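You operate a simulated robot arm through the tools that you are given. There is no shell and no other tool. Be economical: measure what you need, move in short steps, check, and stop when the job is done.

Carry out the task below with a simulated robot arm. There is one attempt and no reset: what you move stays moved.

JOB
Switch the pan cart brake off. Take the bag from the shelf under the service table and leave it on the shelf under the wheeled table. Put the card from the far rail table on the hall side on the shelf under the island bench. Put the blue plug on the drip tray before the spinner. Take the blue basket from the island bench and put it on the shelf under the long bench. Take the batch card and put it on the long bench. Do these in any order. Set down upright: card, blue plug. The pan cart brake goes to its stop.
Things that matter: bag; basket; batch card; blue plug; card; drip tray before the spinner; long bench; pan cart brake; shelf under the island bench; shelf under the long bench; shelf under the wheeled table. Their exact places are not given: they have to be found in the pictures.

The check looks at the end state, three seconds after you hand in, the way a careful person would. Anything else that was tipped, shoved, dropped, spilled or broken makes it a failure.

ROBOT AND FRAMES
A 7-joint arm with a fingered hand on a trunk, on a base that drives. Base frame: it is fixed to the floor where the robot stands at the start and does not move with it; the origin is under the middle of the robot, x ahead of it, y to its left, z up. Lengths are in m, angles in degrees, forces in N, time in s.
With the tool pointing down near the work surface it reaches from about 0.1 to 0.74 m from the robot's upright axis, wherever it stands. Its first joint turns from -143.0 to 143.0 degrees. Places, roughly: bag [2.75, -1.75, 0.25]; basket [-1.5, 6.5, 1]; batch card [-3.75, 6.25, 1]; blue plug (7x7x14 cm) [0.2, 3.8, 0.7]; card [0.75, 3.5, 0.75]; drip tray before the spinner (23x21 cm) [-1.44, 8.12, 0.9]; long bench [-2.2, 8.3, 0.9]; pan cart brake [1, 0.1, 0.6]; shelf under the island bench [-2.6, 6.5, 0.5]; shelf under the long bench [-2.2, 8.3, 0.3]; shelf under the wheeled table [1.6, 1.3, 0.3]. Payload 3 kg.
Tool frame: the origin (TCP) lies between the finger pads and is the grasp point; the fingertips stand 0.026 m ahead of it; z points along the fingers, y is the line along which they close. Largest opening 0.148 m; the body of the gripper starts 0.073 m behind the TCP. The gripper is a hand of 3 fingers: y runs from the thumb to the fingers, the wrist lies at [0, 0, -0.229] in the tool frame, and closing takes about 1.5 s.
Orientation is that of the tool frame in the base frame, as [roll, pitch, yaw] about the fixed x, y, z axes, in that order (R = Rz(yaw) Ry(pitch) Rx(roll)). With the fingers straight down and closing along the base's y, the tool's x points along the base's -x, its y along +y and its z along -z.

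CONTROLS
- The arm moves only by the tool arm_command. Its argument "plan" is a list of rows, each a list of 7 numbers: the turn, a rotation vector about the base's x, y, z in units of 8 degrees (1.0 is 8 degrees), then the shift along the base's x, y, z in units of 50 mm (1.0 is 50 mm), then the closure, from 0 (fully open) to 1 (shut). In form: [[wx, wy, wz, dx, dy, dz, hand], ...]. A call has 1 to 12 rows; each row shifts and turns the commanded pose from where the row before left it. A call with a number of a shift or a turn outside -1 to 1 is refused whole. Each row takes 0.2 s and may step no farther than 0.05 m and 8.6 degrees from the row before; otherwise, or with a gripper value out of range, the whole call is refused. A pose out of reach is approached as far as the arm can. The call stops where the force on the tool passes 40 N (or 10 N more than at its start, if that is more) or the arm is blocked; 0.2 s more then pass. Each finger travels about 0.153 m/s and halts on what it meets, pressing with about 26 N; the grip force reading is that of the motor and also rises with nothing between the fingers. The clock runs only during rows and for 0.2 s after the last one: add rows that do not move to give the fingers time. The reply holds the time, the measured pose of the TCP, the force on the tool along the base axes, the opening and the grip force, in the units named above and with some noise, with the torque about the TCP (base axes, N m) and any sound that the robot's microphone picked up.
- Cameras (640 x 400 px; columns grow to the right, rows downward): "scene" is now at [0.1549, -0.0236, 1.491]; the picture's right is [-0.30, -0.96, -0.00], its down [-0.72, 0.22, -0.65] and it looks along [0.62, -0.19, -0.76] (base axes); focal length 259 px, centre (320, 200). "wrist" rides on the gripper at [0.068, -0.039, -0.09] in the tool frame; the picture's right is [0.50, 0.87, 0.00], its down [-0.66, 0.38, -0.65] and it looks along [-0.57, 0.33, 0.76] (tool axes); focal length 222 px, centre (320, 200).
- get_image(camera): a new picture of that camera. It takes no simulated time.
- lift_body(by): slides the trunk up (or, below 0, down) by that many m; the arm and the scene camera ride with it, the base frame stays. It gives what a move gives, with no picture.
- steer(legs): drives the robot by 1 to 6 legs, each [ahead, left, turn to the left] in m, m and degrees, along the robot's own axes; the way and the turn of a leg run together, so that a leg with both is an arc; at most 1.5 m and 180 degrees a leg. The arm and the cameras ride along, it lands a little off, and it stops where it bumps. It gives what a move gives.
- hand_shape(shape): the hand has 3 fingers and takes this shape, open, in about a second: jaw (thumb against the fingers, like two jaws); tri (thumb and two fingers); tip (a fingertip pinch); poke (one finger out to press); point (the index stretched); flat (the hand flat); cup (the hand cupped); fist (a fist). The gripper value then closes the fingers along that shape, each until it touches; the sizes above hold for jaw. It gives what a move gives, with no picture.
- turn_head(pan, tilt): turns the head with the scene camera to pan (to the left, within 86 degrees either way) and tilt (down, from -29 to 69), counted from straight ahead of the robot. It gives what a move gives.
- measure_at(camera, pixels): for up to 12 pixels [column, row] of the newest picture of that camera ("zoom" is the newest enlarged one), the place [x, y, z] in the base frame of the surface seen there, good to about 0.002 m. It takes no simulated time.
- close_up(camera, box): a new picture of the part [left, top, right, bottom] of that camera's present view, enlarged. It takes no simulated time.
- job_done(): hands the job in; it is judged then, once.

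Go step by step. Measure first, check grasps and placings, and put right what went wrong. The budget is 117 turns and 108 pictures, counting those below and the enlarged ones. Unless the task says otherwise, let go and move clear before handing in, and close with one line.

The tools are called after "Call:" as name(argument=value, ...) on one line, values as JSON. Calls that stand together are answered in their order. arm_command: Moves the arm, as the interface text tells. Its arguments: {"type":"object","properties":{"plan":{"type":"array"}},"required":["plan"]} The other tools are called the same way: lift_body (by) slides the trunk up or down; hand_shape (shape) gives the hand a shape; steer (legs) drives the base; turn_head (pan, tilt) turns the head that bears the scene camera; get_image (camera) takes a picture; measure_at (camera, pixels) gives the place of the surface under pixels of a picture; close_up (camera, box) takes an enlarged picture of a part of a camera's view; job_done () hands the job in.

At the start:

```text
t: 0.0
eef_pos: [0.8479, -0.3143, 0.7971]
tcp_rot: [-179.9, 0.0, -180.0]
contact_force: [-1.1, -0.1, -0.2]
ft_torque: [0.01, 0.01, 0.02]
opening: 0.1481
grasp_force: 0.1
shape: jaw
trunk travel left (down, up): [-0.425, 0.465]
robot x, y, heading: [-0.0029, 0.0013, 0.1]
head pan, tilt: [-17.2, 49.2]
```

scene: 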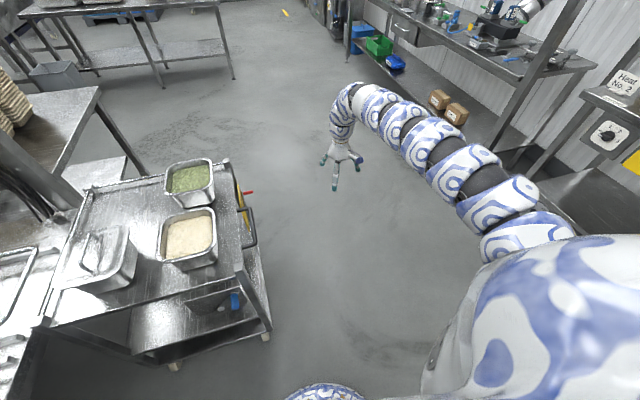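
wrist: 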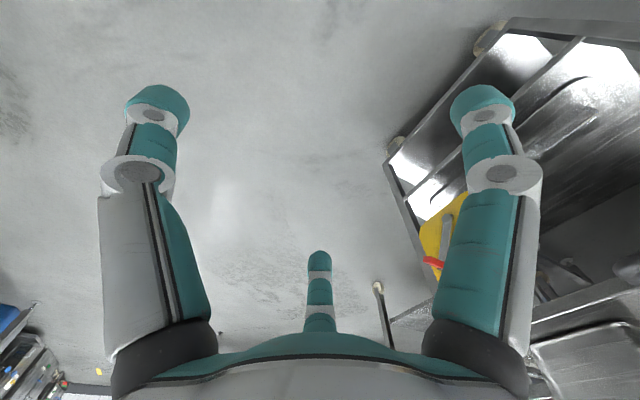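

The pan cart is on the left with a yellow plate and a red lever near pixel (245,195), which is probably the brake. I'll enlarge it and measure.

Call:
close_up(camera="scene", box=[200, 150, 296, 210])

Call:
close_up(camera="wrist", box=[360, 170, 488, 320])

Call:
measure_at(camera="scene", pixels=[[248, 193], [243, 194], [240, 185], [245, 205], [250, 240], [240, 270], [206, 163], [80, 200], [235, 300]])

```text
6.67 times, centred on (248, 180) of scene
```

zoom: 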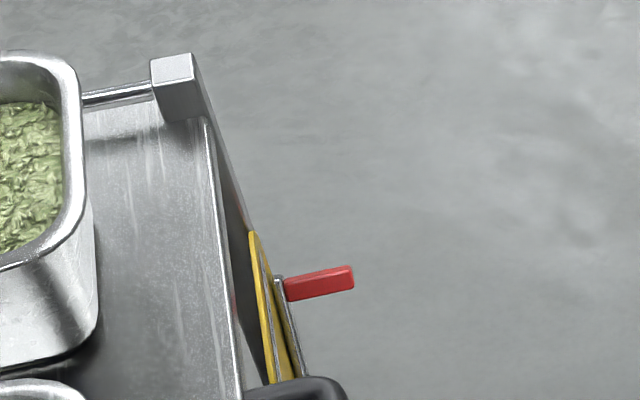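

```text
2.67 times, centred on (424, 245) of wrist
```

zoom: 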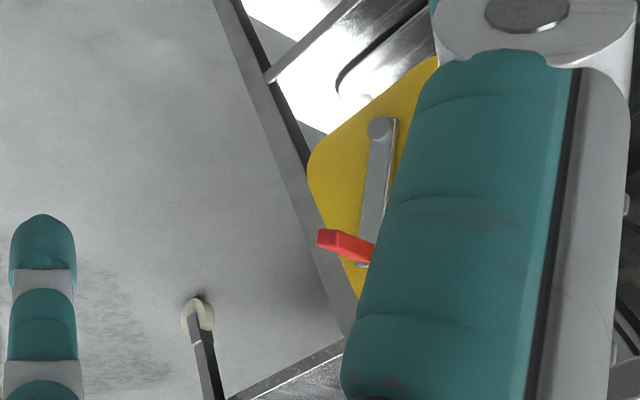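

```text
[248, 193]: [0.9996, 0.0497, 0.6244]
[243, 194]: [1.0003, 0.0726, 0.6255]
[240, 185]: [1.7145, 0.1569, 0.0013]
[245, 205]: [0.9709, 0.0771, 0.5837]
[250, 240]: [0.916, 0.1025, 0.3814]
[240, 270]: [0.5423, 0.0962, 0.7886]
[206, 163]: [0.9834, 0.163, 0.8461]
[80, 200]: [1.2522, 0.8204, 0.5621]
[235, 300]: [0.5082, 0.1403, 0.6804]
```

The lever sits at about (1.0, 0.07, 0.62) on a yellow plate facing -y. I'll turn the wrist so its camera faces the plate and I can read it.

Call:
arm_command(plan=[[0, 0, 1, -0.5, -0.5, 0, 0], [0, 0, 1, -0.5, -0.5, 0, 0], [0, 0, 1, -0.5, -0.5, 0, 0], [0, 0, 1, -0.5, -0.5, 0, 0], [0, 0, 1, 0, 0, 0, 0], [0, 0, 1, 0, 0, 0, 0]])

Call:
get_image(camera="wrist")

```text
t: 1.4
eef_pos: [0.7956, -0.4294, 0.7876]
tcp_rot: [180.0, 0.0, -132.0]
contact_force: [-0.6, -0.5, 0.3]
ft_torque: [-0.02, -0.01, 0.01]
opening: 0.1479
grasp_force: 0.1
shape: jaw
out of reach, approached as far as the arm can: row 2, 3, 4
trunk travel left (down, up): [-0.425, 0.465]
robot x, y, heading: [0.0003, 0.002, -0.3]
head pan, tilt: [-17.2, 49.2]
```

```text
103 pictures are left
```

wrist: 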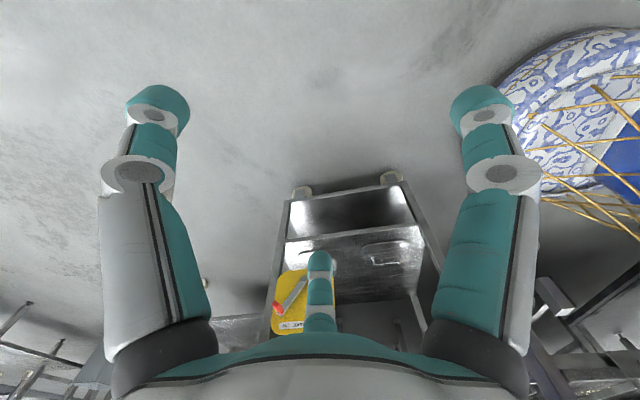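

Call:
close_up(camera="wrist", box=[250, 255, 346, 345])

```text
4.44 times, centred on (298, 300) of wrist
```

zoom: 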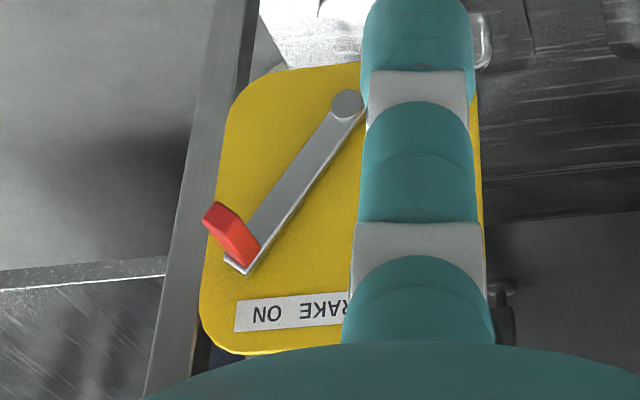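

The lever points to "BRAKE ON", in an upside-down view. I'll shift -x to reveal the other half of the plate.

Call:
arm_command(plan=[[0, 0, 0, -1, 0, 0, 0], [0, 0, 0, -1, 0, 0, 0], [0, 0, 0, -1, 0, 0, 0], [0, 0, 0, -0.5, 0, 0, 0]])

Call:
close_up(camera="wrist", box=[200, 215, 328, 345])

```text
t: 2.4
eef_pos: [0.7589, -0.4839, 0.7414]
tcp_rot: [179.6, -0.1, -132.0]
contact_force: [0.0, 0.0, 1.0]
ft_torque: [-0.02, 0.01, 0.0]
opening: 0.148
grasp_force: 0.1
shape: jaw
out of reach, approached as far as the arm can: row 1, 2, 3, 4
trunk travel left (down, up): [-0.425, 0.465]
robot x, y, heading: [-0.0, 0.0005, -0.0]
head pan, tilt: [-17.2, 49.2]
```

```text
3.08 times, centred on (264, 280) of wrist
```

zoom: 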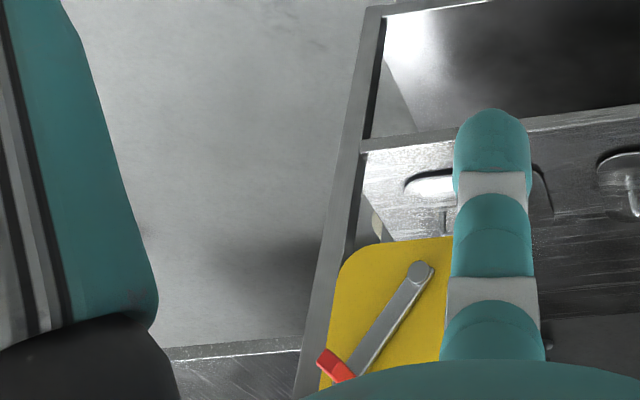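

I'll survey the room with the head before planning the driving.

Call:
turn_head(pan=80, tilt=15)

Call:
get_image(camera="scene")

Call:
turn_head(pan=10, tilt=25)

Call:
get_image(camera="scene")

Call:
turn_head(pan=-60, tilt=25)

Call:
get_image(camera="scene")

```text
t: 4.1
eef_pos: [0.7581, -0.4828, 0.7436]
tcp_rot: [179.7, -0.1, -132.1]
contact_force: [-0.3, 0.2, 0.6]
ft_torque: [0.0, -0.01, -0.02]
opening: 0.1479
grasp_force: 0.1
shape: jaw
trunk travel left (down, up): [-0.425, 0.465]
robot x, y, heading: [0.0032, 0.0018, 0.1]
head pan, tilt: [80.0, 15.0]
```

```text
100 pictures are left
```

scene: 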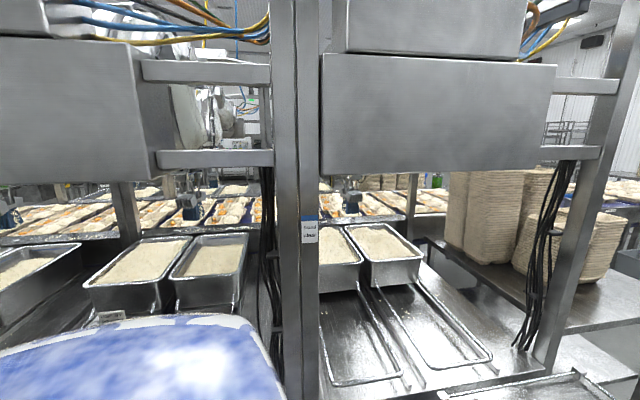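

```text
t: 5.5
eef_pos: [0.7588, -0.4828, 0.7425]
tcp_rot: [179.7, -0.1, -132.1]
contact_force: [0.9, -0.4, -0.1]
ft_torque: [0.01, 0.01, -0.01]
opening: 0.1481
grasp_force: 0.0
shape: jaw
trunk travel left (down, up): [-0.425, 0.465]
robot x, y, heading: [0.0024, 0.0037, -0.0]
head pan, tilt: [10.0, 25.0]
```

```text
99 pictures are left
```

scene: 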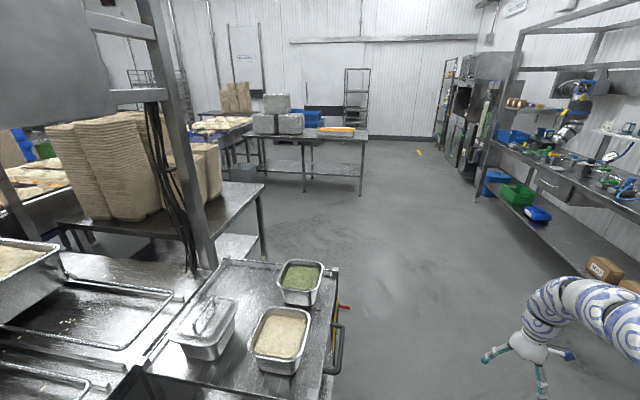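

```text
t: 7.0
eef_pos: [0.7599, -0.4837, 0.7421]
tcp_rot: [179.8, -0.1, -132.0]
contact_force: [0.0, 0.6, 0.1]
ft_torque: [0.01, -0.02, 0.0]
opening: 0.1478
grasp_force: 0.0
shape: jaw
trunk travel left (down, up): [-0.425, 0.465]
robot x, y, heading: [0.0012, 0.0005, -0.0]
head pan, tilt: [-60.0, 25.0]
```

```text
98 pictures are left
```

scene: 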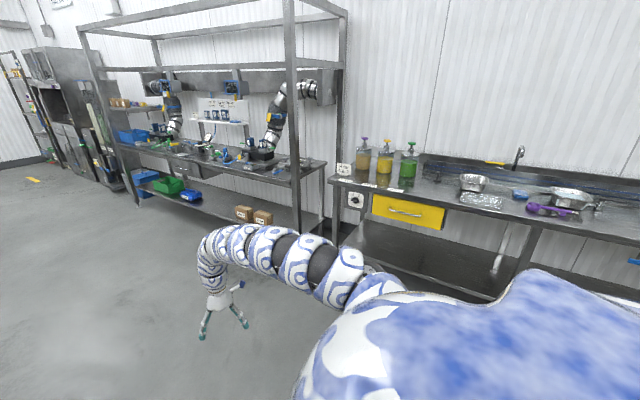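

The service table with its lower shelf is at the right. I'll measure key spots there, and the free lane between the cart and the table.

Call:
measure_at(camera="scene", pixels=[[190, 196], [168, 186], [145, 177], [244, 212], [262, 217], [300, 236], [130, 190], [325, 170], [345, 180], [340, 250], [515, 295], [30, 180]])

Call:
close_up(camera="scene", box=[120, 160, 300, 240])

```text
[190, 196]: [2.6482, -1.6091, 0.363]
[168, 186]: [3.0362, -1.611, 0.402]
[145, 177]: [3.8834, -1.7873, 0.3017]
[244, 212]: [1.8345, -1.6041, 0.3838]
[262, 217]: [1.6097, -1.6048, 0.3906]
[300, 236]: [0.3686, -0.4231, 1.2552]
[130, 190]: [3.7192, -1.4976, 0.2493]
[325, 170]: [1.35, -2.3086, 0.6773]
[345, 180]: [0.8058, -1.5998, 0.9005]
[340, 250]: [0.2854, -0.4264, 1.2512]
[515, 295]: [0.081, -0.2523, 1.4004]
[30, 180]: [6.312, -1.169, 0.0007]
```

```text
3.56 times, centred on (210, 200) of scene
```

zoom: 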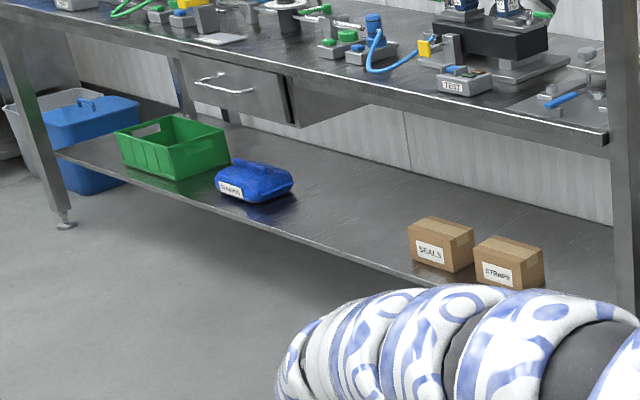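

The bag is the labelled blue one at (2.65,-1.6,0.3). First I'll pull the arm in and up for driving.

Call:
arm_command(plan=[[0, 0, -1, -1, 0.8, 0.8, 0], [0, 0, -1, -1, 0.8, 0.8, 0], [0, 0, -1, -1, 0.8, 0.8, 0], [0, 0, -1, -1, 0.8, 0.8, 0], [0, 0, -1, -0.5, 0.8, 0.8, 0], [0, 0, -1, 0, 0.8, 0, 0]])

Call:
turn_head(pan=0, tilt=45)

Call:
get_image(camera="scene")

```text
refused: row 1 steps farther than a row can; nothing moved
```

```text
t: 8.2
eef_pos: [0.7596, -0.4826, 0.7422]
tcp_rot: [179.7, 0.0, -132.0]
contact_force: [-0.4, 0.5, 0.1]
ft_torque: [-0.02, -0.02, -0.04]
opening: 0.148
grasp_force: 0.0
shape: jaw
trunk travel left (down, up): [-0.425, 0.465]
robot x, y, heading: [-0.0015, 0.0018, 0.1]
head pan, tilt: [0.0, 45.0]
```

```text
96 pictures are left
```

scene: 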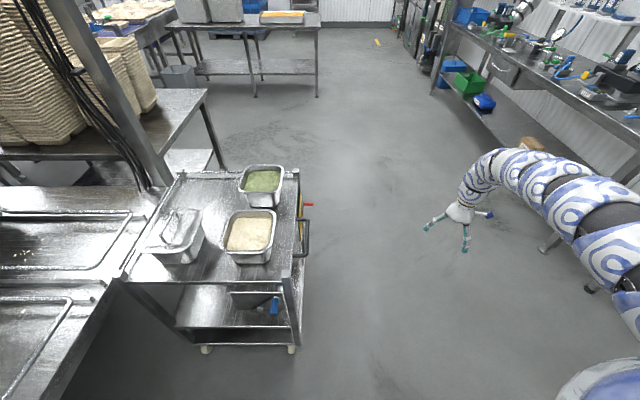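

The step limit applies to the length of the shift vector, so I'll retract in smaller steps.

Call:
arm_command(plan=[[0, 0, -1, -0.8, 0.1, 0.5, 0], [0, 0, -1, -0.8, 0.1, 0.5, 0], [0, 0, -1, -0.8, 0.2, 0.5, 0], [0, 0, -1, -0.8, 0.3, 0.4, 0], [0, 0, -1, -0.8, 0.5, 0.2, 0], [0, 0, -1, -0.8, 0.5, 0.2, 0], [0, 0, 0, -0.8, 0.5, 0.2, 0], [0, 0, 0, -0.5, 0.8, 0.2, 0]])

```text
t: 10.1
eef_pos: [0.7697, -0.4975, 0.7994]
tcp_rot: [179.9, -0.2, 179.9]
contact_force: [-0.4, -1.1, -0.1]
ft_torque: [0.01, -0.02, 0.03]
opening: 0.1477
grasp_force: 0.1
shape: jaw
out of reach, approached as far as the arm can: row 1, 2, 3, 4, 5, 6, 7, 8
trunk travel left (down, up): [-0.425, 0.465]
robot x, y, heading: [-0.0019, 0.003, 0.0]
head pan, tilt: [0.0, 45.0]
```

The arm is blocked from pulling inward at this height. I'll test whether lower TCP positions relative to the shoulder work, by raising the trunk and then going down and in.

Call:
lift_body(by=0.3)

Call:
arm_command(plan=[[0, 0, 0, 0, 0, -1, 0], [0, 0, 0, 0, 0, -1, 0], [0, 0, 0, 0, 0, -1, 0], [0, 0, 0, -0.7, 0, -0.7, 0], [0, 0, 0, -0.7, 0, -0.7, 0]])

Call:
get_image(camera="scene")

```text
t: 13.1
eef_pos: [0.7701, -0.4963, 1.0993]
tcp_rot: [179.9, -0.2, 179.9]
contact_force: [1.4, 0.6, -0.1]
ft_torque: [-0.03, 0.0, 0.01]
opening: 0.1481
grasp_force: 0.0
shape: jaw
trunk travel left (down, up): [-0.725, 0.165]
robot x, y, heading: [0.0023, -0.0022, 0.0]
head pan, tilt: [0.0, 45.0]
```

```text
t: 14.2
eef_pos: [0.6996, -0.4963, 0.88]
tcp_rot: [179.9, -0.2, -180.0]
contact_force: [-0.3, -0.6, -0.1]
ft_torque: [-0.04, 0.0, -0.02]
opening: 0.1479
grasp_force: 0.1
shape: jaw
trunk travel left (down, up): [-0.725, 0.165]
robot x, y, heading: [0.0015, 0.0016, -0.0]
head pan, tilt: [0.0, 45.0]
```

```text
95 pictures are left
```

scene: 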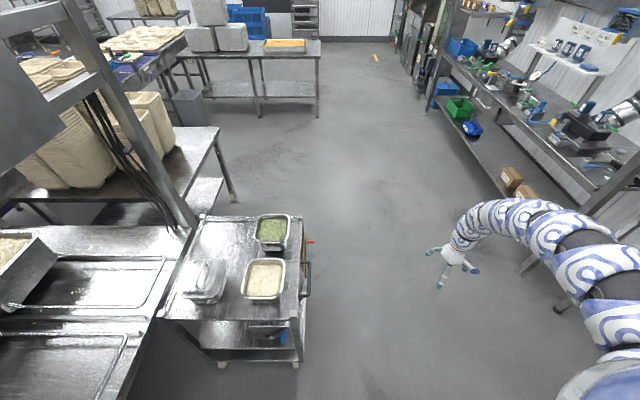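

Working lower relative to the shoulder frees the arm. I'll retract it closer to the body.

Call:
arm_command(plan=[[0, 0, 0, -0.9, 0.4, 0, 0], [0, 0, 0, -0.9, 0.4, 0, 0], [0, 0, 0, -0.9, 0.4, 0, 0], [0, 0, 0, -0.9, 0.4, 0, 0], [0, 0, 0, -0.9, 0.4, 0, 0], [0, 0, 0, -0.9, 0.4, 0, 0], [0, 0, 0, 0, 1, 0, 0]])

Call:
steer(legs=[[0, -0.6, 0], [0.6, 0, 0], [0, 0, 90]])

Call:
get_image(camera="scene")

```text
t: 15.8
eef_pos: [0.6514, -0.4768, 0.8785]
tcp_rot: [179.8, -0.2, 180.0]
contact_force: [-0.5, 0.3, 0.8]
ft_torque: [0.0, -0.03, -0.01]
opening: 0.1478
grasp_force: 0.0
shape: jaw
out of reach, approached as far as the arm can: row 2, 3, 4, 5, 6, 7
trunk travel left (down, up): [-0.725, 0.165]
robot x, y, heading: [0.0031, -0.0003, -0.3]
head pan, tilt: [0.0, 45.0]
```

```text
t: 26.1
eef_pos: [1.0694, 0.0579, 0.8796]
tcp_rot: [179.8, -0.2, -89.3]
contact_force: [-0.8, 0.0, -0.3]
ft_torque: [0.0, 0.02, 0.0]
opening: 0.1482
grasp_force: 0.1
shape: jaw
trunk travel left (down, up): [-0.725, 0.165]
robot x, y, heading: [0.6036, -0.6, 90.8]
head pan, tilt: [0.0, 45.0]
```

```text
94 pictures are left
```

scene: 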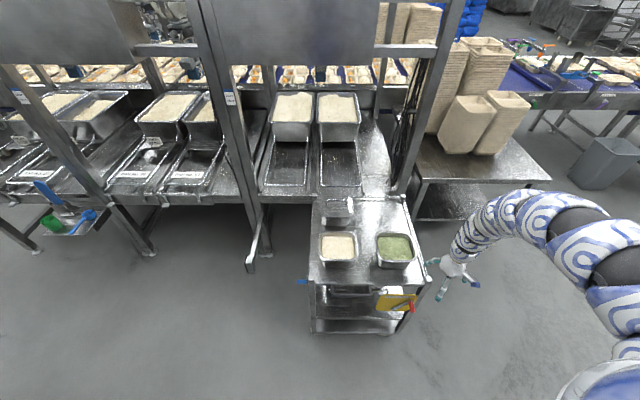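

The plate is now visible at about (397,301). I'll enlarge it.

Call:
close_up(camera="scene", box=[352, 270, 448, 330])

Call:
measure_at(camera="zoom", pixels=[[405, 258], [385, 230], [300, 255], [200, 180], [410, 200], [250, 250], [420, 130], [190, 260]])

```text
6.67 times, centred on (400, 300) of scene
```

zoom: 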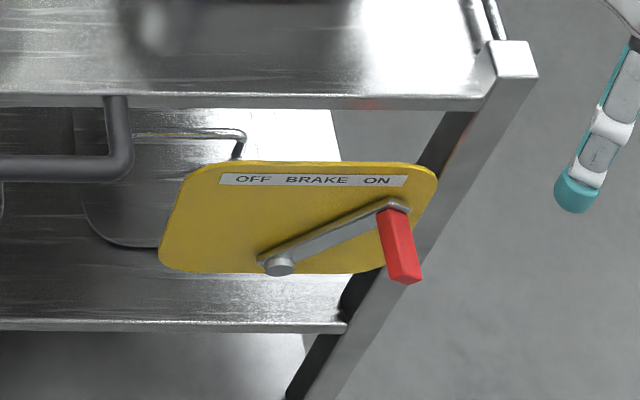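

```text
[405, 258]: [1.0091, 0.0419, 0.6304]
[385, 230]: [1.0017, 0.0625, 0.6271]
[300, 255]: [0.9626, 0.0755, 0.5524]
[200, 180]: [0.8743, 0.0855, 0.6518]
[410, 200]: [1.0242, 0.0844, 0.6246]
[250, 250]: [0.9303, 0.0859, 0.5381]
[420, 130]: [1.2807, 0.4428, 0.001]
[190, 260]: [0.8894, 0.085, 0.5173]
```

The label reads OFF on the left and ON on the right, with the pivot at about (0.94, 0.08, 0.545) and the handle at about (1.005, 0.05, 0.635). I'll back off, pitch the hand forward to point +y, and lower the trunk.

Call:
steer(legs=[[-0.3, 0, 0]])

Call:
arm_command(plan=[[1, 0, 0, 0, 0, 0, 0], [1, 0, 0, 0, 0, 0, 0], [1, 0, 0, 0, 0, 0, 0], [1, 0, 0, 0, 0, 0, 0], [1, 0, 0, 0, 0, 0, 0], [1, 0, 0, 0, 0, 0, 0], [1, 0, 0, 0, 0, 0, 0], [1, 0, 0, 0, 0, 0, 0], [1, 0, 0, 0, 0, 0, 0], [1, 0, 0, 0, 0, 0, 0], [1, 0, 0, 0, 0, 0, 0]])

Call:
lift_body(by=-0.25)

Call:
get_image(camera="scene")

```text
t: 28.2
eef_pos: [1.0727, -0.2456, 0.8789]
tcp_rot: [179.8, -0.2, -89.1]
contact_force: [0.9, 0.0, 0.4]
ft_torque: [0.03, 0.01, 0.01]
opening: 0.1478
grasp_force: 0.2
shape: jaw
trunk travel left (down, up): [-0.725, 0.165]
robot x, y, heading: [0.604, -0.9016, 90.8]
head pan, tilt: [0.0, 45.0]
```

```text
t: 30.6
eef_pos: [1.072, -0.2447, 0.8787]
tcp_rot: [179.8, -0.3, -89.1]
contact_force: [0.1, 0.4, -0.1]
ft_torque: [-0.02, -0.01, -0.01]
opening: 0.1481
grasp_force: 0.0
shape: jaw
out of reach, approached as far as the arm can: row 1, 2, 3, 4, 5, 6, 7, 8, 9, 10, 11
trunk travel left (down, up): [-0.725, 0.165]
robot x, y, heading: [0.6068, -0.9063, 90.9]
head pan, tilt: [0.0, 45.0]
```

```text
t: 33.1
eef_pos: [1.0713, -0.2452, 0.6293]
tcp_rot: [179.8, -0.3, -89.2]
contact_force: [-0.4, 0.7, 0.8]
ft_torque: [-0.05, 0.02, -0.01]
opening: 0.1479
grasp_force: 0.0
shape: jaw
trunk travel left (down, up): [-0.475, 0.415]
robot x, y, heading: [0.6029, -0.9032, 90.8]
head pan, tilt: [0.0, 45.0]
```

```text
92 pictures are left
```

scene: 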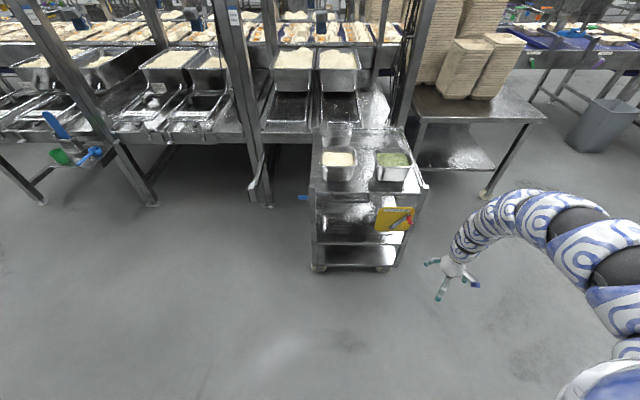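

That pose is stuck at some joint limit. I'll probe which directions free it.

Call:
arm_command(plan=[[0, 0, 0, -0.5, 0, 0, 0], [0, 0, 0, -0.5, 0, 0, 0], [0, 0, 0, 0, 0, -0.8, 0], [0, 0, 0, 0, 0, -0.8, 0], [0, 0, 0, -0.5, 0, 0, 0], [0, 0, 0, -0.5, 0, 0, 0], [0, 0, 0, 0, 0.5, 0, 0], [0, 0, 0, 0, 0.5, 0, 0], [0.5, 0, 0, 0, 0, 0, 0], [0.5, 0, 0, 0, 0, 0, 0]])

```text
t: 35.3
eef_pos: [1.0072, -0.1835, 0.5518]
tcp_rot: [180.0, 7.7, -89.1]
contact_force: [0.5, 0.6, -0.2]
ft_torque: [0.01, -0.03, -0.04]
opening: 0.1479
grasp_force: 0.0
shape: jaw
out of reach, approached as far as the arm can: row 1, 2
trunk travel left (down, up): [-0.475, 0.415]
robot x, y, heading: [0.6063, -0.9019, 90.8]
head pan, tilt: [0.0, 45.0]
```

Moving down and outward frees it. I'll back off a little, then pitch the hand forward while holding the wrist roughly in place.

Call:
steer(legs=[[-0.2, 0, 0]])

Call:
arm_command(plan=[[1, 0, 0, 0, 0.63, 0.1, 0], [1, 0, 0, 0, 0.62, 0.18, 0], [1, 0, 0, 0, 0.58, 0.26, 0], [1, 0, 0, 0, 0.54, 0.34, 0], [1, 0, 0, 0, 0.48, 0.41, 0], [1, 0, 0, 0, 0.42, 0.48, 0], [1, 0, 0, 0, 0.35, 0.54, 0], [1, 0, 0, 0, 0.27, 0.58, 0], [1, 0, 0, 0, 0.18, 0.61, 0], [1, 0, 0, 0, 0.1, 0.63, 0], [0.3, 0, 0, 0, 0, 0.2, 0]])

Call:
get_image(camera="scene")

```text
t: 36.9
eef_pos: [1.0101, -0.3816, 0.5522]
tcp_rot: [180.0, 7.7, -88.9]
contact_force: [0.5, 0.4, -0.7]
ft_torque: [0.04, -0.05, 0.01]
opening: 0.1479
grasp_force: 0.1
shape: jaw
trunk travel left (down, up): [-0.475, 0.415]
robot x, y, heading: [0.6106, -1.1034, 90.9]
head pan, tilt: [0.0, 45.0]
```

```text
t: 39.3
eef_pos: [1.0094, -0.1726, 0.769]
tcp_rot: [-83.1, 88.9, 7.0]
contact_force: [0.1, 0.8, 0.3]
ft_torque: [-0.01, 0.0, -0.01]
opening: 0.1478
grasp_force: 0.0
shape: jaw
trunk travel left (down, up): [-0.475, 0.415]
robot x, y, heading: [0.6081, -1.1054, 90.7]
head pan, tilt: [0.0, 45.0]
```

```text
91 pictures are left
```

scene: 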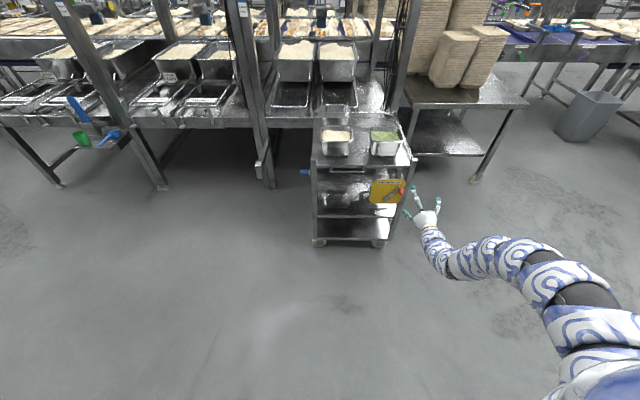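

The hand now points +y at the plate. I'll lower the trunk to handle height, half close the hand, and look through the wrist camera.

Call:
lift_body(by=-0.135)

Call:
arm_command(plan=[[0, 0, 0, 0, 0, 0, 0.5], [0, 0, 0, 0, 0, 0, 0.5], [0, 0, 0, 0, 0, 0, 0.5]])

Call:
get_image(camera="wrist")

Call:
close_up(camera="scene", box=[360, 130, 456, 220])

```text
t: 41.0
eef_pos: [1.0097, -0.1734, 0.634]
tcp_rot: [-85.4, 89.1, 4.8]
contact_force: [-0.1, 0.2, 0.2]
ft_torque: [-0.01, -0.05, 0.0]
opening: 0.1479
grasp_force: 0.1
shape: jaw
trunk travel left (down, up): [-0.34, 0.55]
robot x, y, heading: [0.607, -1.1023, 91.0]
head pan, tilt: [0.0, 45.0]
```

```text
t: 41.8
eef_pos: [1.0103, -0.1721, 0.6338]
tcp_rot: [-85.8, 89.1, 4.4]
contact_force: [-0.5, -0.1, 0.4]
ft_torque: [0.0, 0.01, -0.02]
opening: 0.0745
grasp_force: 0.1
shape: jaw
trunk travel left (down, up): [-0.34, 0.55]
robot x, y, heading: [0.6106, -1.1035, 90.8]
head pan, tilt: [0.0, 45.0]
```

```text
90 pictures are left
```

wrist: 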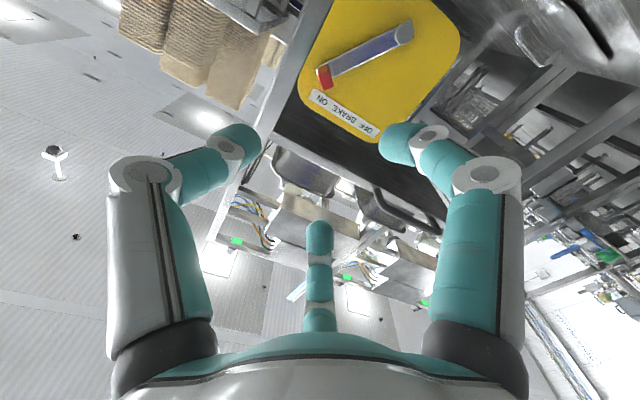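

```text
4.44 times, centred on (408, 175) of scene
```

zoom: 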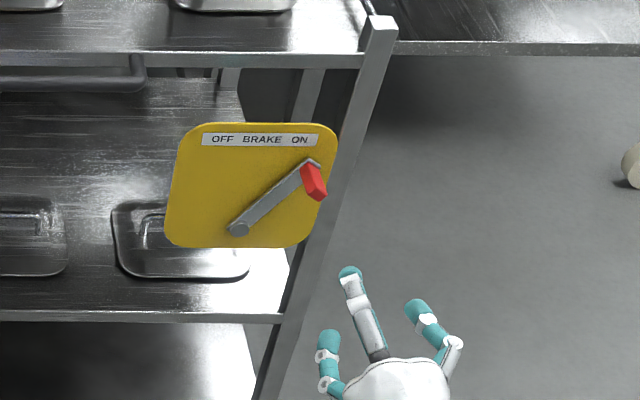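

The cage is thumb on +x and two fingers on -x. I'll measure the pivot and handle precisely.

Call:
measure_at(camera="zoom", pixels=[[238, 228], [316, 192], [308, 172], [322, 178], [240, 138], [300, 139], [100, 80], [135, 65], [365, 30]])

```text
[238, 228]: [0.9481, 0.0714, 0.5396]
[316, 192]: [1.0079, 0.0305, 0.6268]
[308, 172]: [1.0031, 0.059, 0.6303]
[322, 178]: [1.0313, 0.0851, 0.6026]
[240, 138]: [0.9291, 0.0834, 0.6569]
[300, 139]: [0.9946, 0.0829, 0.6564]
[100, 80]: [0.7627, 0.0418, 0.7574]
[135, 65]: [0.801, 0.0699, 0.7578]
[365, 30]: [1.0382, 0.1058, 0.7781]
```

Moving in +y 0.195 to cage the handle.

Call:
arm_command(plan=[[0, 0, 0, 0, 0.98, 0, 0.5], [0, 0, 0, 0, 0.98, 0, 0.5], [0, 0, 0, 0, 0.98, 0, 0.5], [0, 0, 0, 0, 0.98, 0, 0.5]])

Call:
close_up(camera="scene", box=[360, 130, 456, 220])

```text
t: 42.8
eef_pos: [1.0081, -0.0265, 0.6355]
tcp_rot: [-91.4, 88.9, -1.3]
contact_force: [0.6, 0.4, -0.9]
ft_torque: [0.0, -0.02, 0.04]
opening: 0.0738
grasp_force: 0.1
shape: jaw
out of reach, approached as far as the arm can: row 4
trunk travel left (down, up): [-0.34, 0.55]
robot x, y, heading: [0.6089, -1.0996, 90.9]
head pan, tilt: [0.0, 45.0]
```

```text
4.44 times, centred on (408, 175) of scene
```

zoom: 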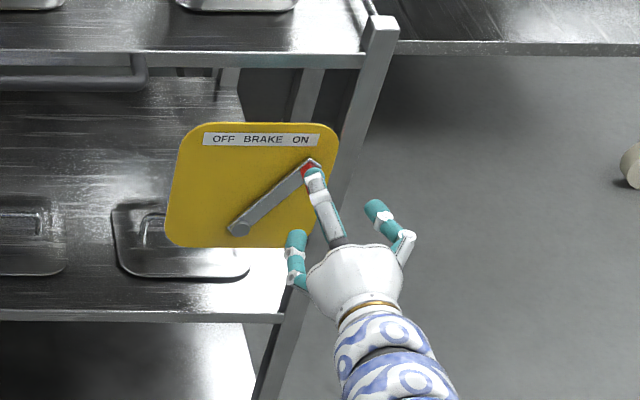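

Call:
measure_at(camera="zoom", pixels=[[297, 237], [312, 175], [372, 206], [345, 270], [322, 210]])

Call:
get_image(camera="wrist")

```text
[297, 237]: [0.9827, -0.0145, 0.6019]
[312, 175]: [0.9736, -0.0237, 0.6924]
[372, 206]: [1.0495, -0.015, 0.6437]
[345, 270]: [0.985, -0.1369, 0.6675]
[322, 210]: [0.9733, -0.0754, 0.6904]
```

```text
87 pictures are left
```

wrist: 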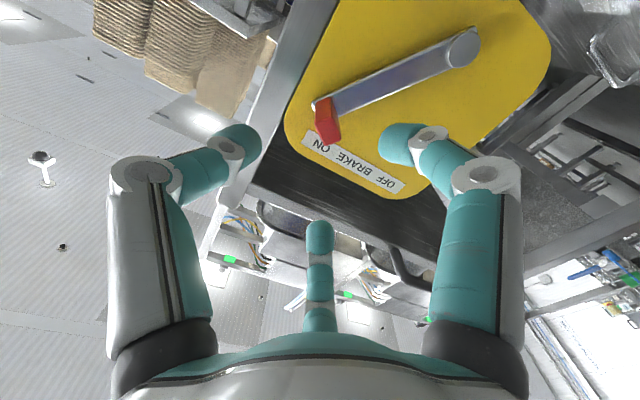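

The handle is between thumb and fingers but the tips are about 5 cm short. I'll drive forward 0.05 m.

Call:
steer(legs=[[0.05, 0, 0]])

Call:
close_up(camera="wrist", box=[160, 0, 480, 200])

```text
t: 43.7
eef_pos: [1.0056, 0.0254, 0.635]
tcp_rot: [-85.7, 89.0, 4.4]
contact_force: [0.1, 0.8, -0.3]
ft_torque: [0.02, -0.03, -0.06]
opening: 0.0739
grasp_force: 0.1
shape: jaw
trunk travel left (down, up): [-0.34, 0.55]
robot x, y, heading: [0.608, -1.0527, 91.2]
head pan, tilt: [0.0, 45.0]
```

```text
2.00 times, centred on (320, 100) of wrist
```

zoom: 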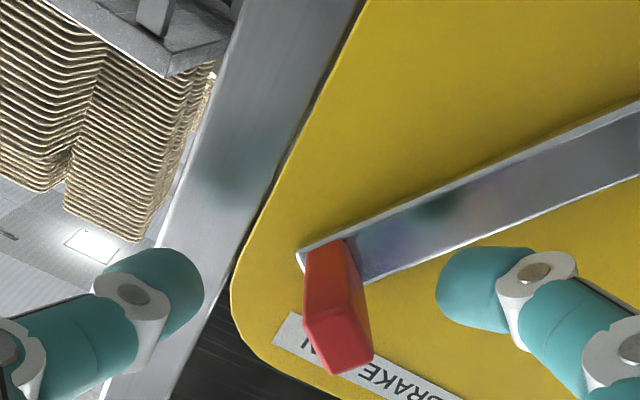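

The thumb is beside the handle with tips overlapping it in depth. I'll push toward -x (OFF) at constant height.

Call:
arm_command(plan=[[0, 0, 0, -0.4, 0, 0, 0.5], [0, 0, 0, -0.4, 0, 0.1, 0.5], [0, 0, 0, -0.4, 0, 0, 0.5], [0, 0, 0, -0.4, 0, 0, 0.5], [0, 0, 0, -0.4, 0, 0, 0.5]])

Call:
get_image(camera="wrist")

```text
t: 44.9
eef_pos: [0.9076, 0.0251, 0.6411]
tcp_rot: [-89.1, 89.1, 1.1]
contact_force: [0.3, 0.5, 0.1]
ft_torque: [0.0, -0.01, 0.0]
opening: 0.0738
grasp_force: 0.1
shape: jaw
trunk travel left (down, up): [-0.34, 0.55]
robot x, y, heading: [0.6088, -1.0535, 91.2]
head pan, tilt: [0.0, 45.0]
```

```text
85 pictures are left
```

wrist: 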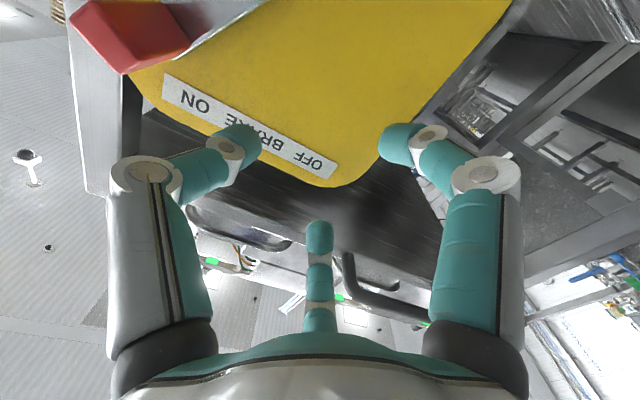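

The hand slid over the top of the handle, which sits lower than I assumed. I'll go back, lower about 2.5 cm, and check.

Call:
arm_command(plan=[[0, 0, 0, 0.6, 0, 0.1, 0.5], [0, 0, 0, 0.6, 0, 0, 0.5], [0, 0, 0, 0.6, 0, 0, 0.5], [0, 0, 0, 0.4, 0, 0, 0.5], [0, 0, 0, 0, 0, -0.4, 0.5], [0, 0, 0, 0, 0, -0.4, 0.5]])

Call:
get_image(camera="wrist")

Call:
close_up(camera="scene", box=[360, 130, 456, 220])

```text
t: 46.3
eef_pos: [1.0172, 0.0236, 0.6368]
tcp_rot: [-85.0, 89.0, 5.1]
contact_force: [-0.1, 0.4, -0.8]
ft_torque: [-0.02, -0.01, -0.01]
opening: 0.0738
grasp_force: 0.1
shape: jaw
out of reach, approached as far as the arm can: row 5, 6
trunk travel left (down, up): [-0.34, 0.55]
robot x, y, heading: [0.6062, -1.0474, 90.9]
head pan, tilt: [0.0, 45.0]
```

```text
84 pictures are left
```

wrist: 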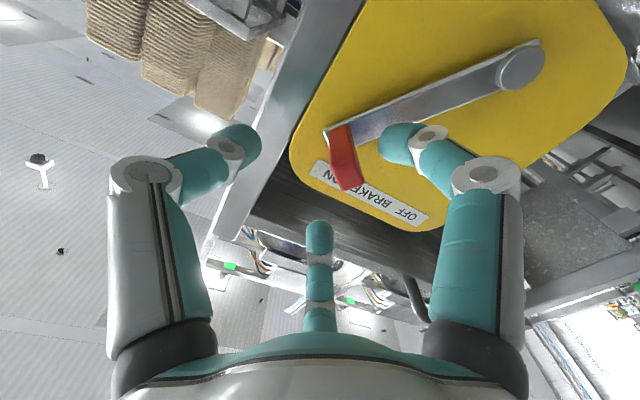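

```text
4.44 times, centred on (408, 175) of scene
```

zoom: 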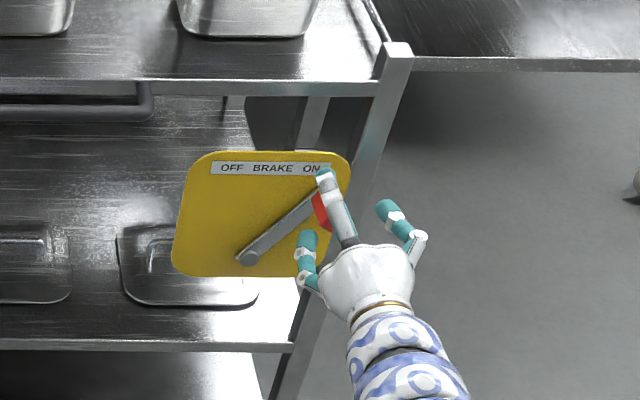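

Call:
measure_at(camera="wrist", pixels=[[342, 145], [346, 175], [352, 183], [237, 140], [258, 148], [400, 140], [320, 225], [520, 70]])

Call:
measure_at(camera="zoom", pixels=[[320, 210], [382, 204], [307, 236], [326, 172], [250, 257], [225, 169]])

```text
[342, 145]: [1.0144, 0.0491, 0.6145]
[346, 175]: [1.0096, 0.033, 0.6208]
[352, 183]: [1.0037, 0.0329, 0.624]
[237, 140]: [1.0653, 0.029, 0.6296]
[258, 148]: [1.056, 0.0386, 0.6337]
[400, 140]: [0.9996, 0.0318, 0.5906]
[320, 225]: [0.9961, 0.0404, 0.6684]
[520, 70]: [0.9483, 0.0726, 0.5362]
```

```text
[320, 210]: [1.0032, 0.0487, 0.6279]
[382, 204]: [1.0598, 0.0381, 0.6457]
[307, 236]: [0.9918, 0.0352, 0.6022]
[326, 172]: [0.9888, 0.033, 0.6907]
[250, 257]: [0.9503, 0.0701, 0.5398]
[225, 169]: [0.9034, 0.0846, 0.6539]
```

The handle centre is at z≈0.621 while the thumb centre is at about 0.638, so I'll lower the trunk 17 mm and push along the lever's arc.

Call:
lift_body(by=-0.018)

Call:
arm_command(plan=[[0, 0, 0, -0.4, 0, 0, 0.5], [0, 0, 0, -0.4, 0, 0, 0.5], [0, 0, 0, -0.3, 0, 0.15, 0.5], [0, 0, 0, -0.3, 0, 0.12, 0.5]])

Call:
get_image(camera="wrist")

```text
t: 46.9
eef_pos: [1.0163, 0.0241, 0.6193]
tcp_rot: [-83.6, 89.0, 6.4]
contact_force: [-0.4, 0.7, 0.4]
ft_torque: [0.0, -0.02, 0.05]
opening: 0.0741
grasp_force: 0.1
shape: jaw
trunk travel left (down, up): [-0.322, 0.568]
robot x, y, heading: [0.6079, -1.0514, 91.1]
head pan, tilt: [0.0, 45.0]
```

```text
t: 47.9
eef_pos: [0.9465, 0.0226, 0.6328]
tcp_rot: [-83.2, 89.0, 7.3]
contact_force: [0.2, -0.6, -0.2]
ft_torque: [0.0, 0.03, -0.03]
opening: 0.0746
grasp_force: 0.1
shape: jaw
trunk travel left (down, up): [-0.322, 0.568]
robot x, y, heading: [0.6053, -1.0492, 91.1]
head pan, tilt: [0.0, 45.0]
```

```text
82 pictures are left
```

wrist: 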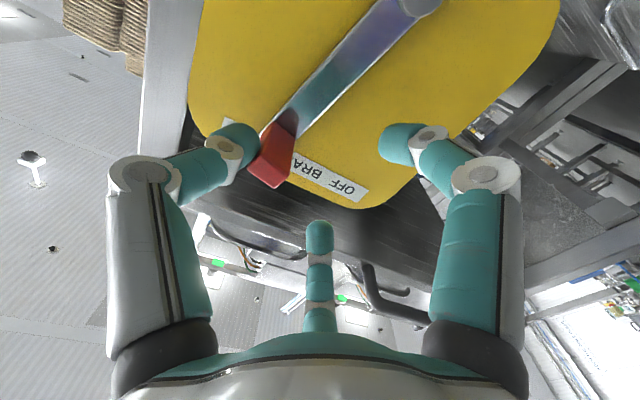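

The lever is following. I'll continue along the arc to the stop.

Call:
arm_command(plan=[[0, 0, 0, -0.3, 0, 0.04, 0.5], [0, 0, 0, -0.3, 0, 0, 0.5], [0, 0, 0, -0.3, 0, -0.04, 0.5], [0, 0, 0, -0.3, 0, -0.1, 0.5], [0, 0, 0, -0.3, 0, -0.14, 0.5], [0, 0, 0, -0.3, 0, -0.2, 0.5]])

Call:
get_image(camera="wrist")

```text
t: 49.3
eef_pos: [0.857, 0.024, 0.6118]
tcp_rot: [-81.5, 89.1, 8.8]
contact_force: [0.1, -0.2, 0.5]
ft_torque: [0.0, 0.02, 0.0]
opening: 0.0745
grasp_force: 0.1
shape: jaw
trunk travel left (down, up): [-0.322, 0.568]
robot x, y, heading: [0.6049, -1.0509, 91.1]
head pan, tilt: [0.0, 45.0]
```

```text
81 pictures are left
```

wrist: 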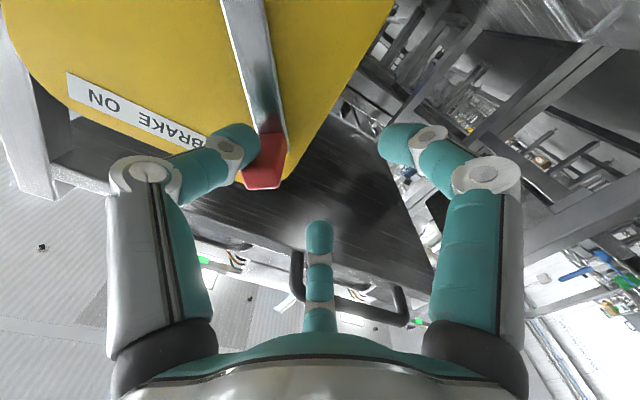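

Call:
arm_command(plan=[[0, 0, 0, -0.2, 0, -0.16, 0.5], [0, 0, 0, -0.2, 0, -0.16, 0.5], [0, 0, 0, -0.2, 0, -0.18, 0.5], [0, 0, 0, 0, 0, 0, 0.5]])

Call:
get_image(camera="wrist")

Call:
close_up(camera="scene", box=[340, 130, 436, 220])

```text
t: 50.3
eef_pos: [0.8262, 0.022, 0.586]
tcp_rot: [-86.1, 89.0, 4.0]
contact_force: [-0.4, -1.4, -1.0]
ft_torque: [0.0, -0.02, 0.02]
opening: 0.0741
grasp_force: 0.1
shape: jaw
trunk travel left (down, up): [-0.322, 0.568]
robot x, y, heading: [0.6072, -1.0501, 91.3]
head pan, tilt: [0.0, 45.0]
```

```text
80 pictures are left
```

wrist: 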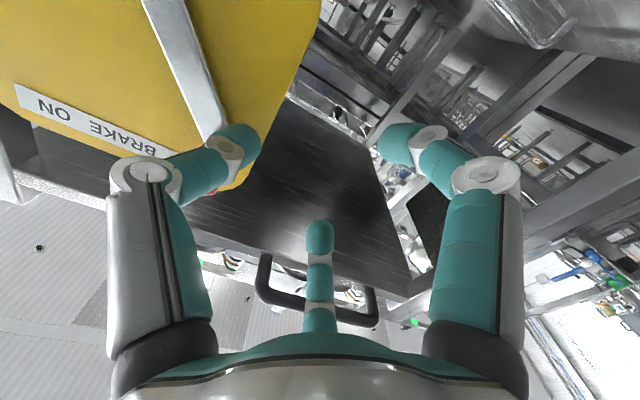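

```text
4.44 times, centred on (388, 175) of scene
```

zoom: 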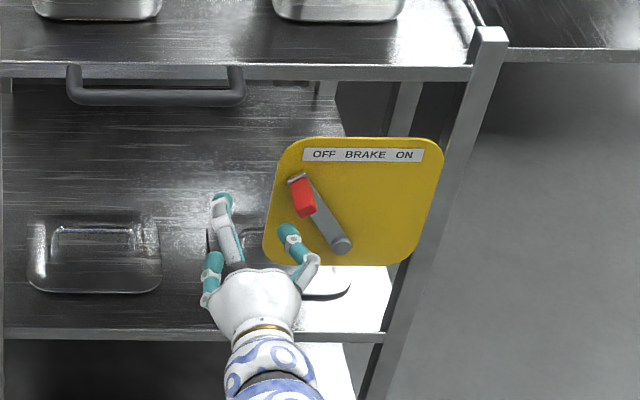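

The thumb has slipped below the handle. I'll measure whether the lever is at its stop.

Call:
measure_at(camera="zoom", pixels=[[305, 200], [300, 180], [315, 205], [341, 246], [293, 236]])

```text
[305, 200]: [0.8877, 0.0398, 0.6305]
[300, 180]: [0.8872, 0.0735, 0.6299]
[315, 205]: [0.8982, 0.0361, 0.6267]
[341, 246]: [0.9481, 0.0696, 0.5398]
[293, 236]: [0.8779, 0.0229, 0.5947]
```

The lever is at about 34° left against 36° right at the ON side, so it may be a couple of degrees short. I'll retract, re-approach at handle height, and push until it stops.

Call:
arm_command(plan=[[0, 0, 0, 0, -1, 0, 0.5], [0, 0, 0, 0, -0.4, 0, 0.5], [0, 0, 0, 0.8, 0, 0.3, 0.5], [0, 0, 0, 0.4, 0, 0.4, 0.5], [0, 0, 0, 0, 0.7, 0, 0.5], [0, 0, 0, 0, 0.7, 0, 0.5], [0, 0, 0, -0.3, 0, 0, 0.5], [0, 0, 0, -0.3, 0, 0, 0.5], [0, 0, 0, -0.3, 0, -0.1, 0.5], [0, 0, 0, -0.2, 0, -0.08, 0.5]])

Call:
close_up(camera="scene", box=[340, 130, 436, 220])

Call:
get_image(camera="wrist")

```text
t: 52.5
eef_pos: [0.8338, 0.0228, 0.61]
tcp_rot: [-87.6, 89.0, 2.4]
contact_force: [8.7, -1.1, -1.6]
ft_torque: [-0.04, 0.15, -0.2]
opening: 0.0848
grasp_force: 0.1
shape: jaw
trunk travel left (down, up): [-0.322, 0.568]
robot x, y, heading: [0.609, -1.0516, 91.0]
head pan, tilt: [0.0, 45.0]
```

```text
4.44 times, centred on (388, 175) of scene
```

zoom: 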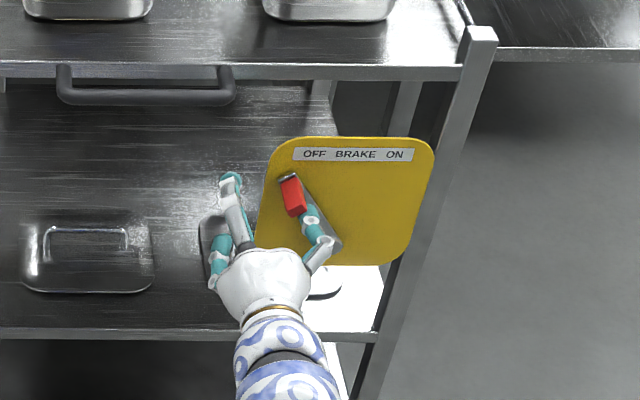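

```text
77 pictures are left
```

wrist: 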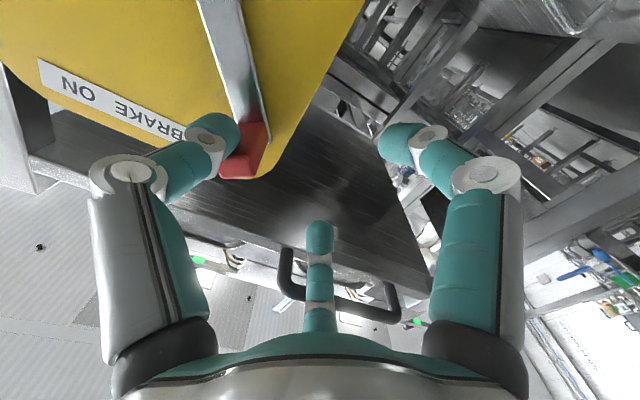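

Contact force of 8.7 N with the thumb forced open means the lever is at its stop. I'll release and drive toward the bag, staying in the open lane.

Call:
arm_command(plan=[[0, 0, 0, 0.3, 0, 0, 0.5], [0, 0, 0, 0, -1, 0, 0.5], [0, 0, 0, 0, -1, 0, 0.5], [0, 0, 0, 0, -1, 0, 0.2], [0, 0, 0, 0, -1, 0, 0]])

Call:
close_up(camera="scene", box=[340, 130, 436, 220])

Call:
steer(legs=[[-0.05, 0, 0], [0, -1.5, 0], [0, -0.75, 0]])

Call:
turn_head(pan=30, tilt=30)

Call:
get_image(camera="scene")

```text
t: 53.7
eef_pos: [0.8486, -0.1781, 0.6105]
tcp_rot: [-93.8, 89.2, -3.6]
contact_force: [0.4, 0.4, 0.0]
ft_torque: [0.05, 0.02, 0.02]
opening: 0.1478
grasp_force: 0.1
shape: jaw
trunk travel left (down, up): [-0.322, 0.568]
robot x, y, heading: [0.6036, -1.0492, 90.9]
head pan, tilt: [0.0, 45.0]
```

```text
4.44 times, centred on (388, 175) of scene
```

zoom: 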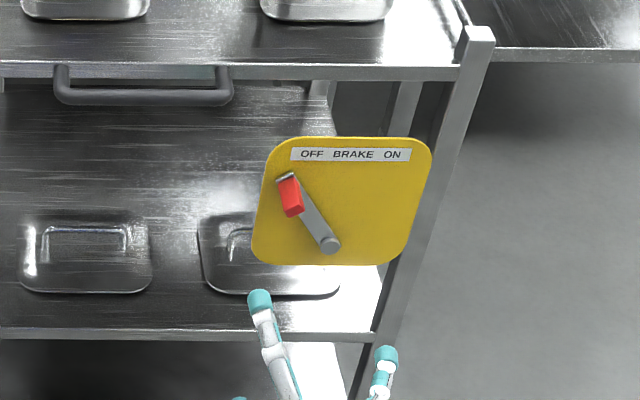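

```text
t: 65.3
eef_pos: [3.0938, -0.1968, 0.6104]
tcp_rot: [-85.5, 89.0, 4.2]
contact_force: [-0.5, 0.0, -0.3]
ft_torque: [0.04, -0.01, 0.03]
opening: 0.1481
grasp_force: 0.1
shape: jaw
trunk travel left (down, up): [-0.322, 0.568]
robot x, y, heading: [2.8435, -1.0691, 90.3]
head pan, tilt: [0.0, 45.0]
```

```text
t: 66.2
eef_pos: [3.0932, -0.197, 0.6109]
tcp_rot: [-85.9, 89.2, 3.7]
contact_force: [-0.4, 0.5, -0.3]
ft_torque: [-0.02, -0.02, -0.02]
opening: 0.1475
grasp_force: 0.0
shape: jaw
trunk travel left (down, up): [-0.322, 0.568]
robot x, y, heading: [2.8454, -1.0698, 90.3]
head pan, tilt: [30.0, 30.0]
```

```text
75 pictures are left
```

scene: 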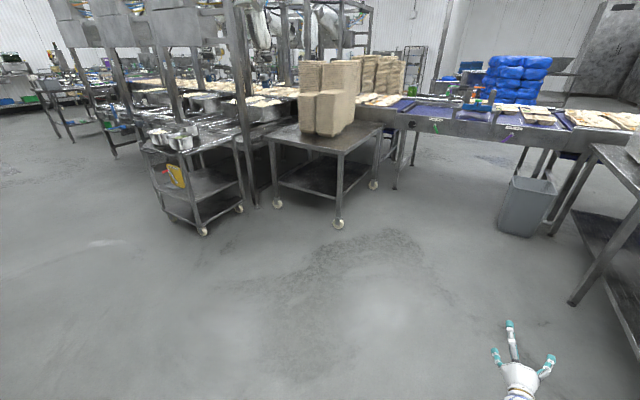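

The wheeled table with casters is at centre (330,150), and its lower shelf is at about (310,185). I'll measure it and nearby obstacles.

Call:
measure_at(camera="scene", pixels=[[338, 153], [270, 138], [380, 127], [337, 222], [277, 203], [374, 185], [310, 180], [335, 185], [290, 170], [576, 303], [590, 150], [400, 185]])

Call:
turn_head(pan=-40, tilt=20)

Call:
get_image(camera="scene")

```text
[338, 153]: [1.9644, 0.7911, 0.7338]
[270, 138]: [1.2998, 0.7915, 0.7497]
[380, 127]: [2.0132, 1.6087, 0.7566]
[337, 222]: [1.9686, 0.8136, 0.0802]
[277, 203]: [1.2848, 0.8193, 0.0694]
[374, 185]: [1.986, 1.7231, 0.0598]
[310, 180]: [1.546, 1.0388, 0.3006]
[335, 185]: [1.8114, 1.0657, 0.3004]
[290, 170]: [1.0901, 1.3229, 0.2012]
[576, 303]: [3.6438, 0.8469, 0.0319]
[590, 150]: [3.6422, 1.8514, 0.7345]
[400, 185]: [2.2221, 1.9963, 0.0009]
```

```text
t: 67.7
eef_pos: [3.0938, -0.1956, 0.612]
tcp_rot: [-85.7, 89.1, 3.9]
contact_force: [-0.1, -0.4, -0.4]
ft_torque: [-0.03, -0.03, 0.0]
opening: 0.148
grasp_force: 0.0
shape: jaw
trunk travel left (down, up): [-0.322, 0.568]
robot x, y, heading: [2.8479, -1.0667, 90.5]
head pan, tilt: [-40.0, 20.0]
```

```text
74 pictures are left
```

scene: 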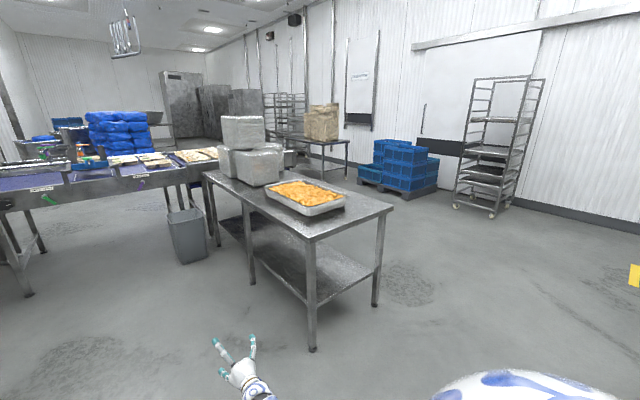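

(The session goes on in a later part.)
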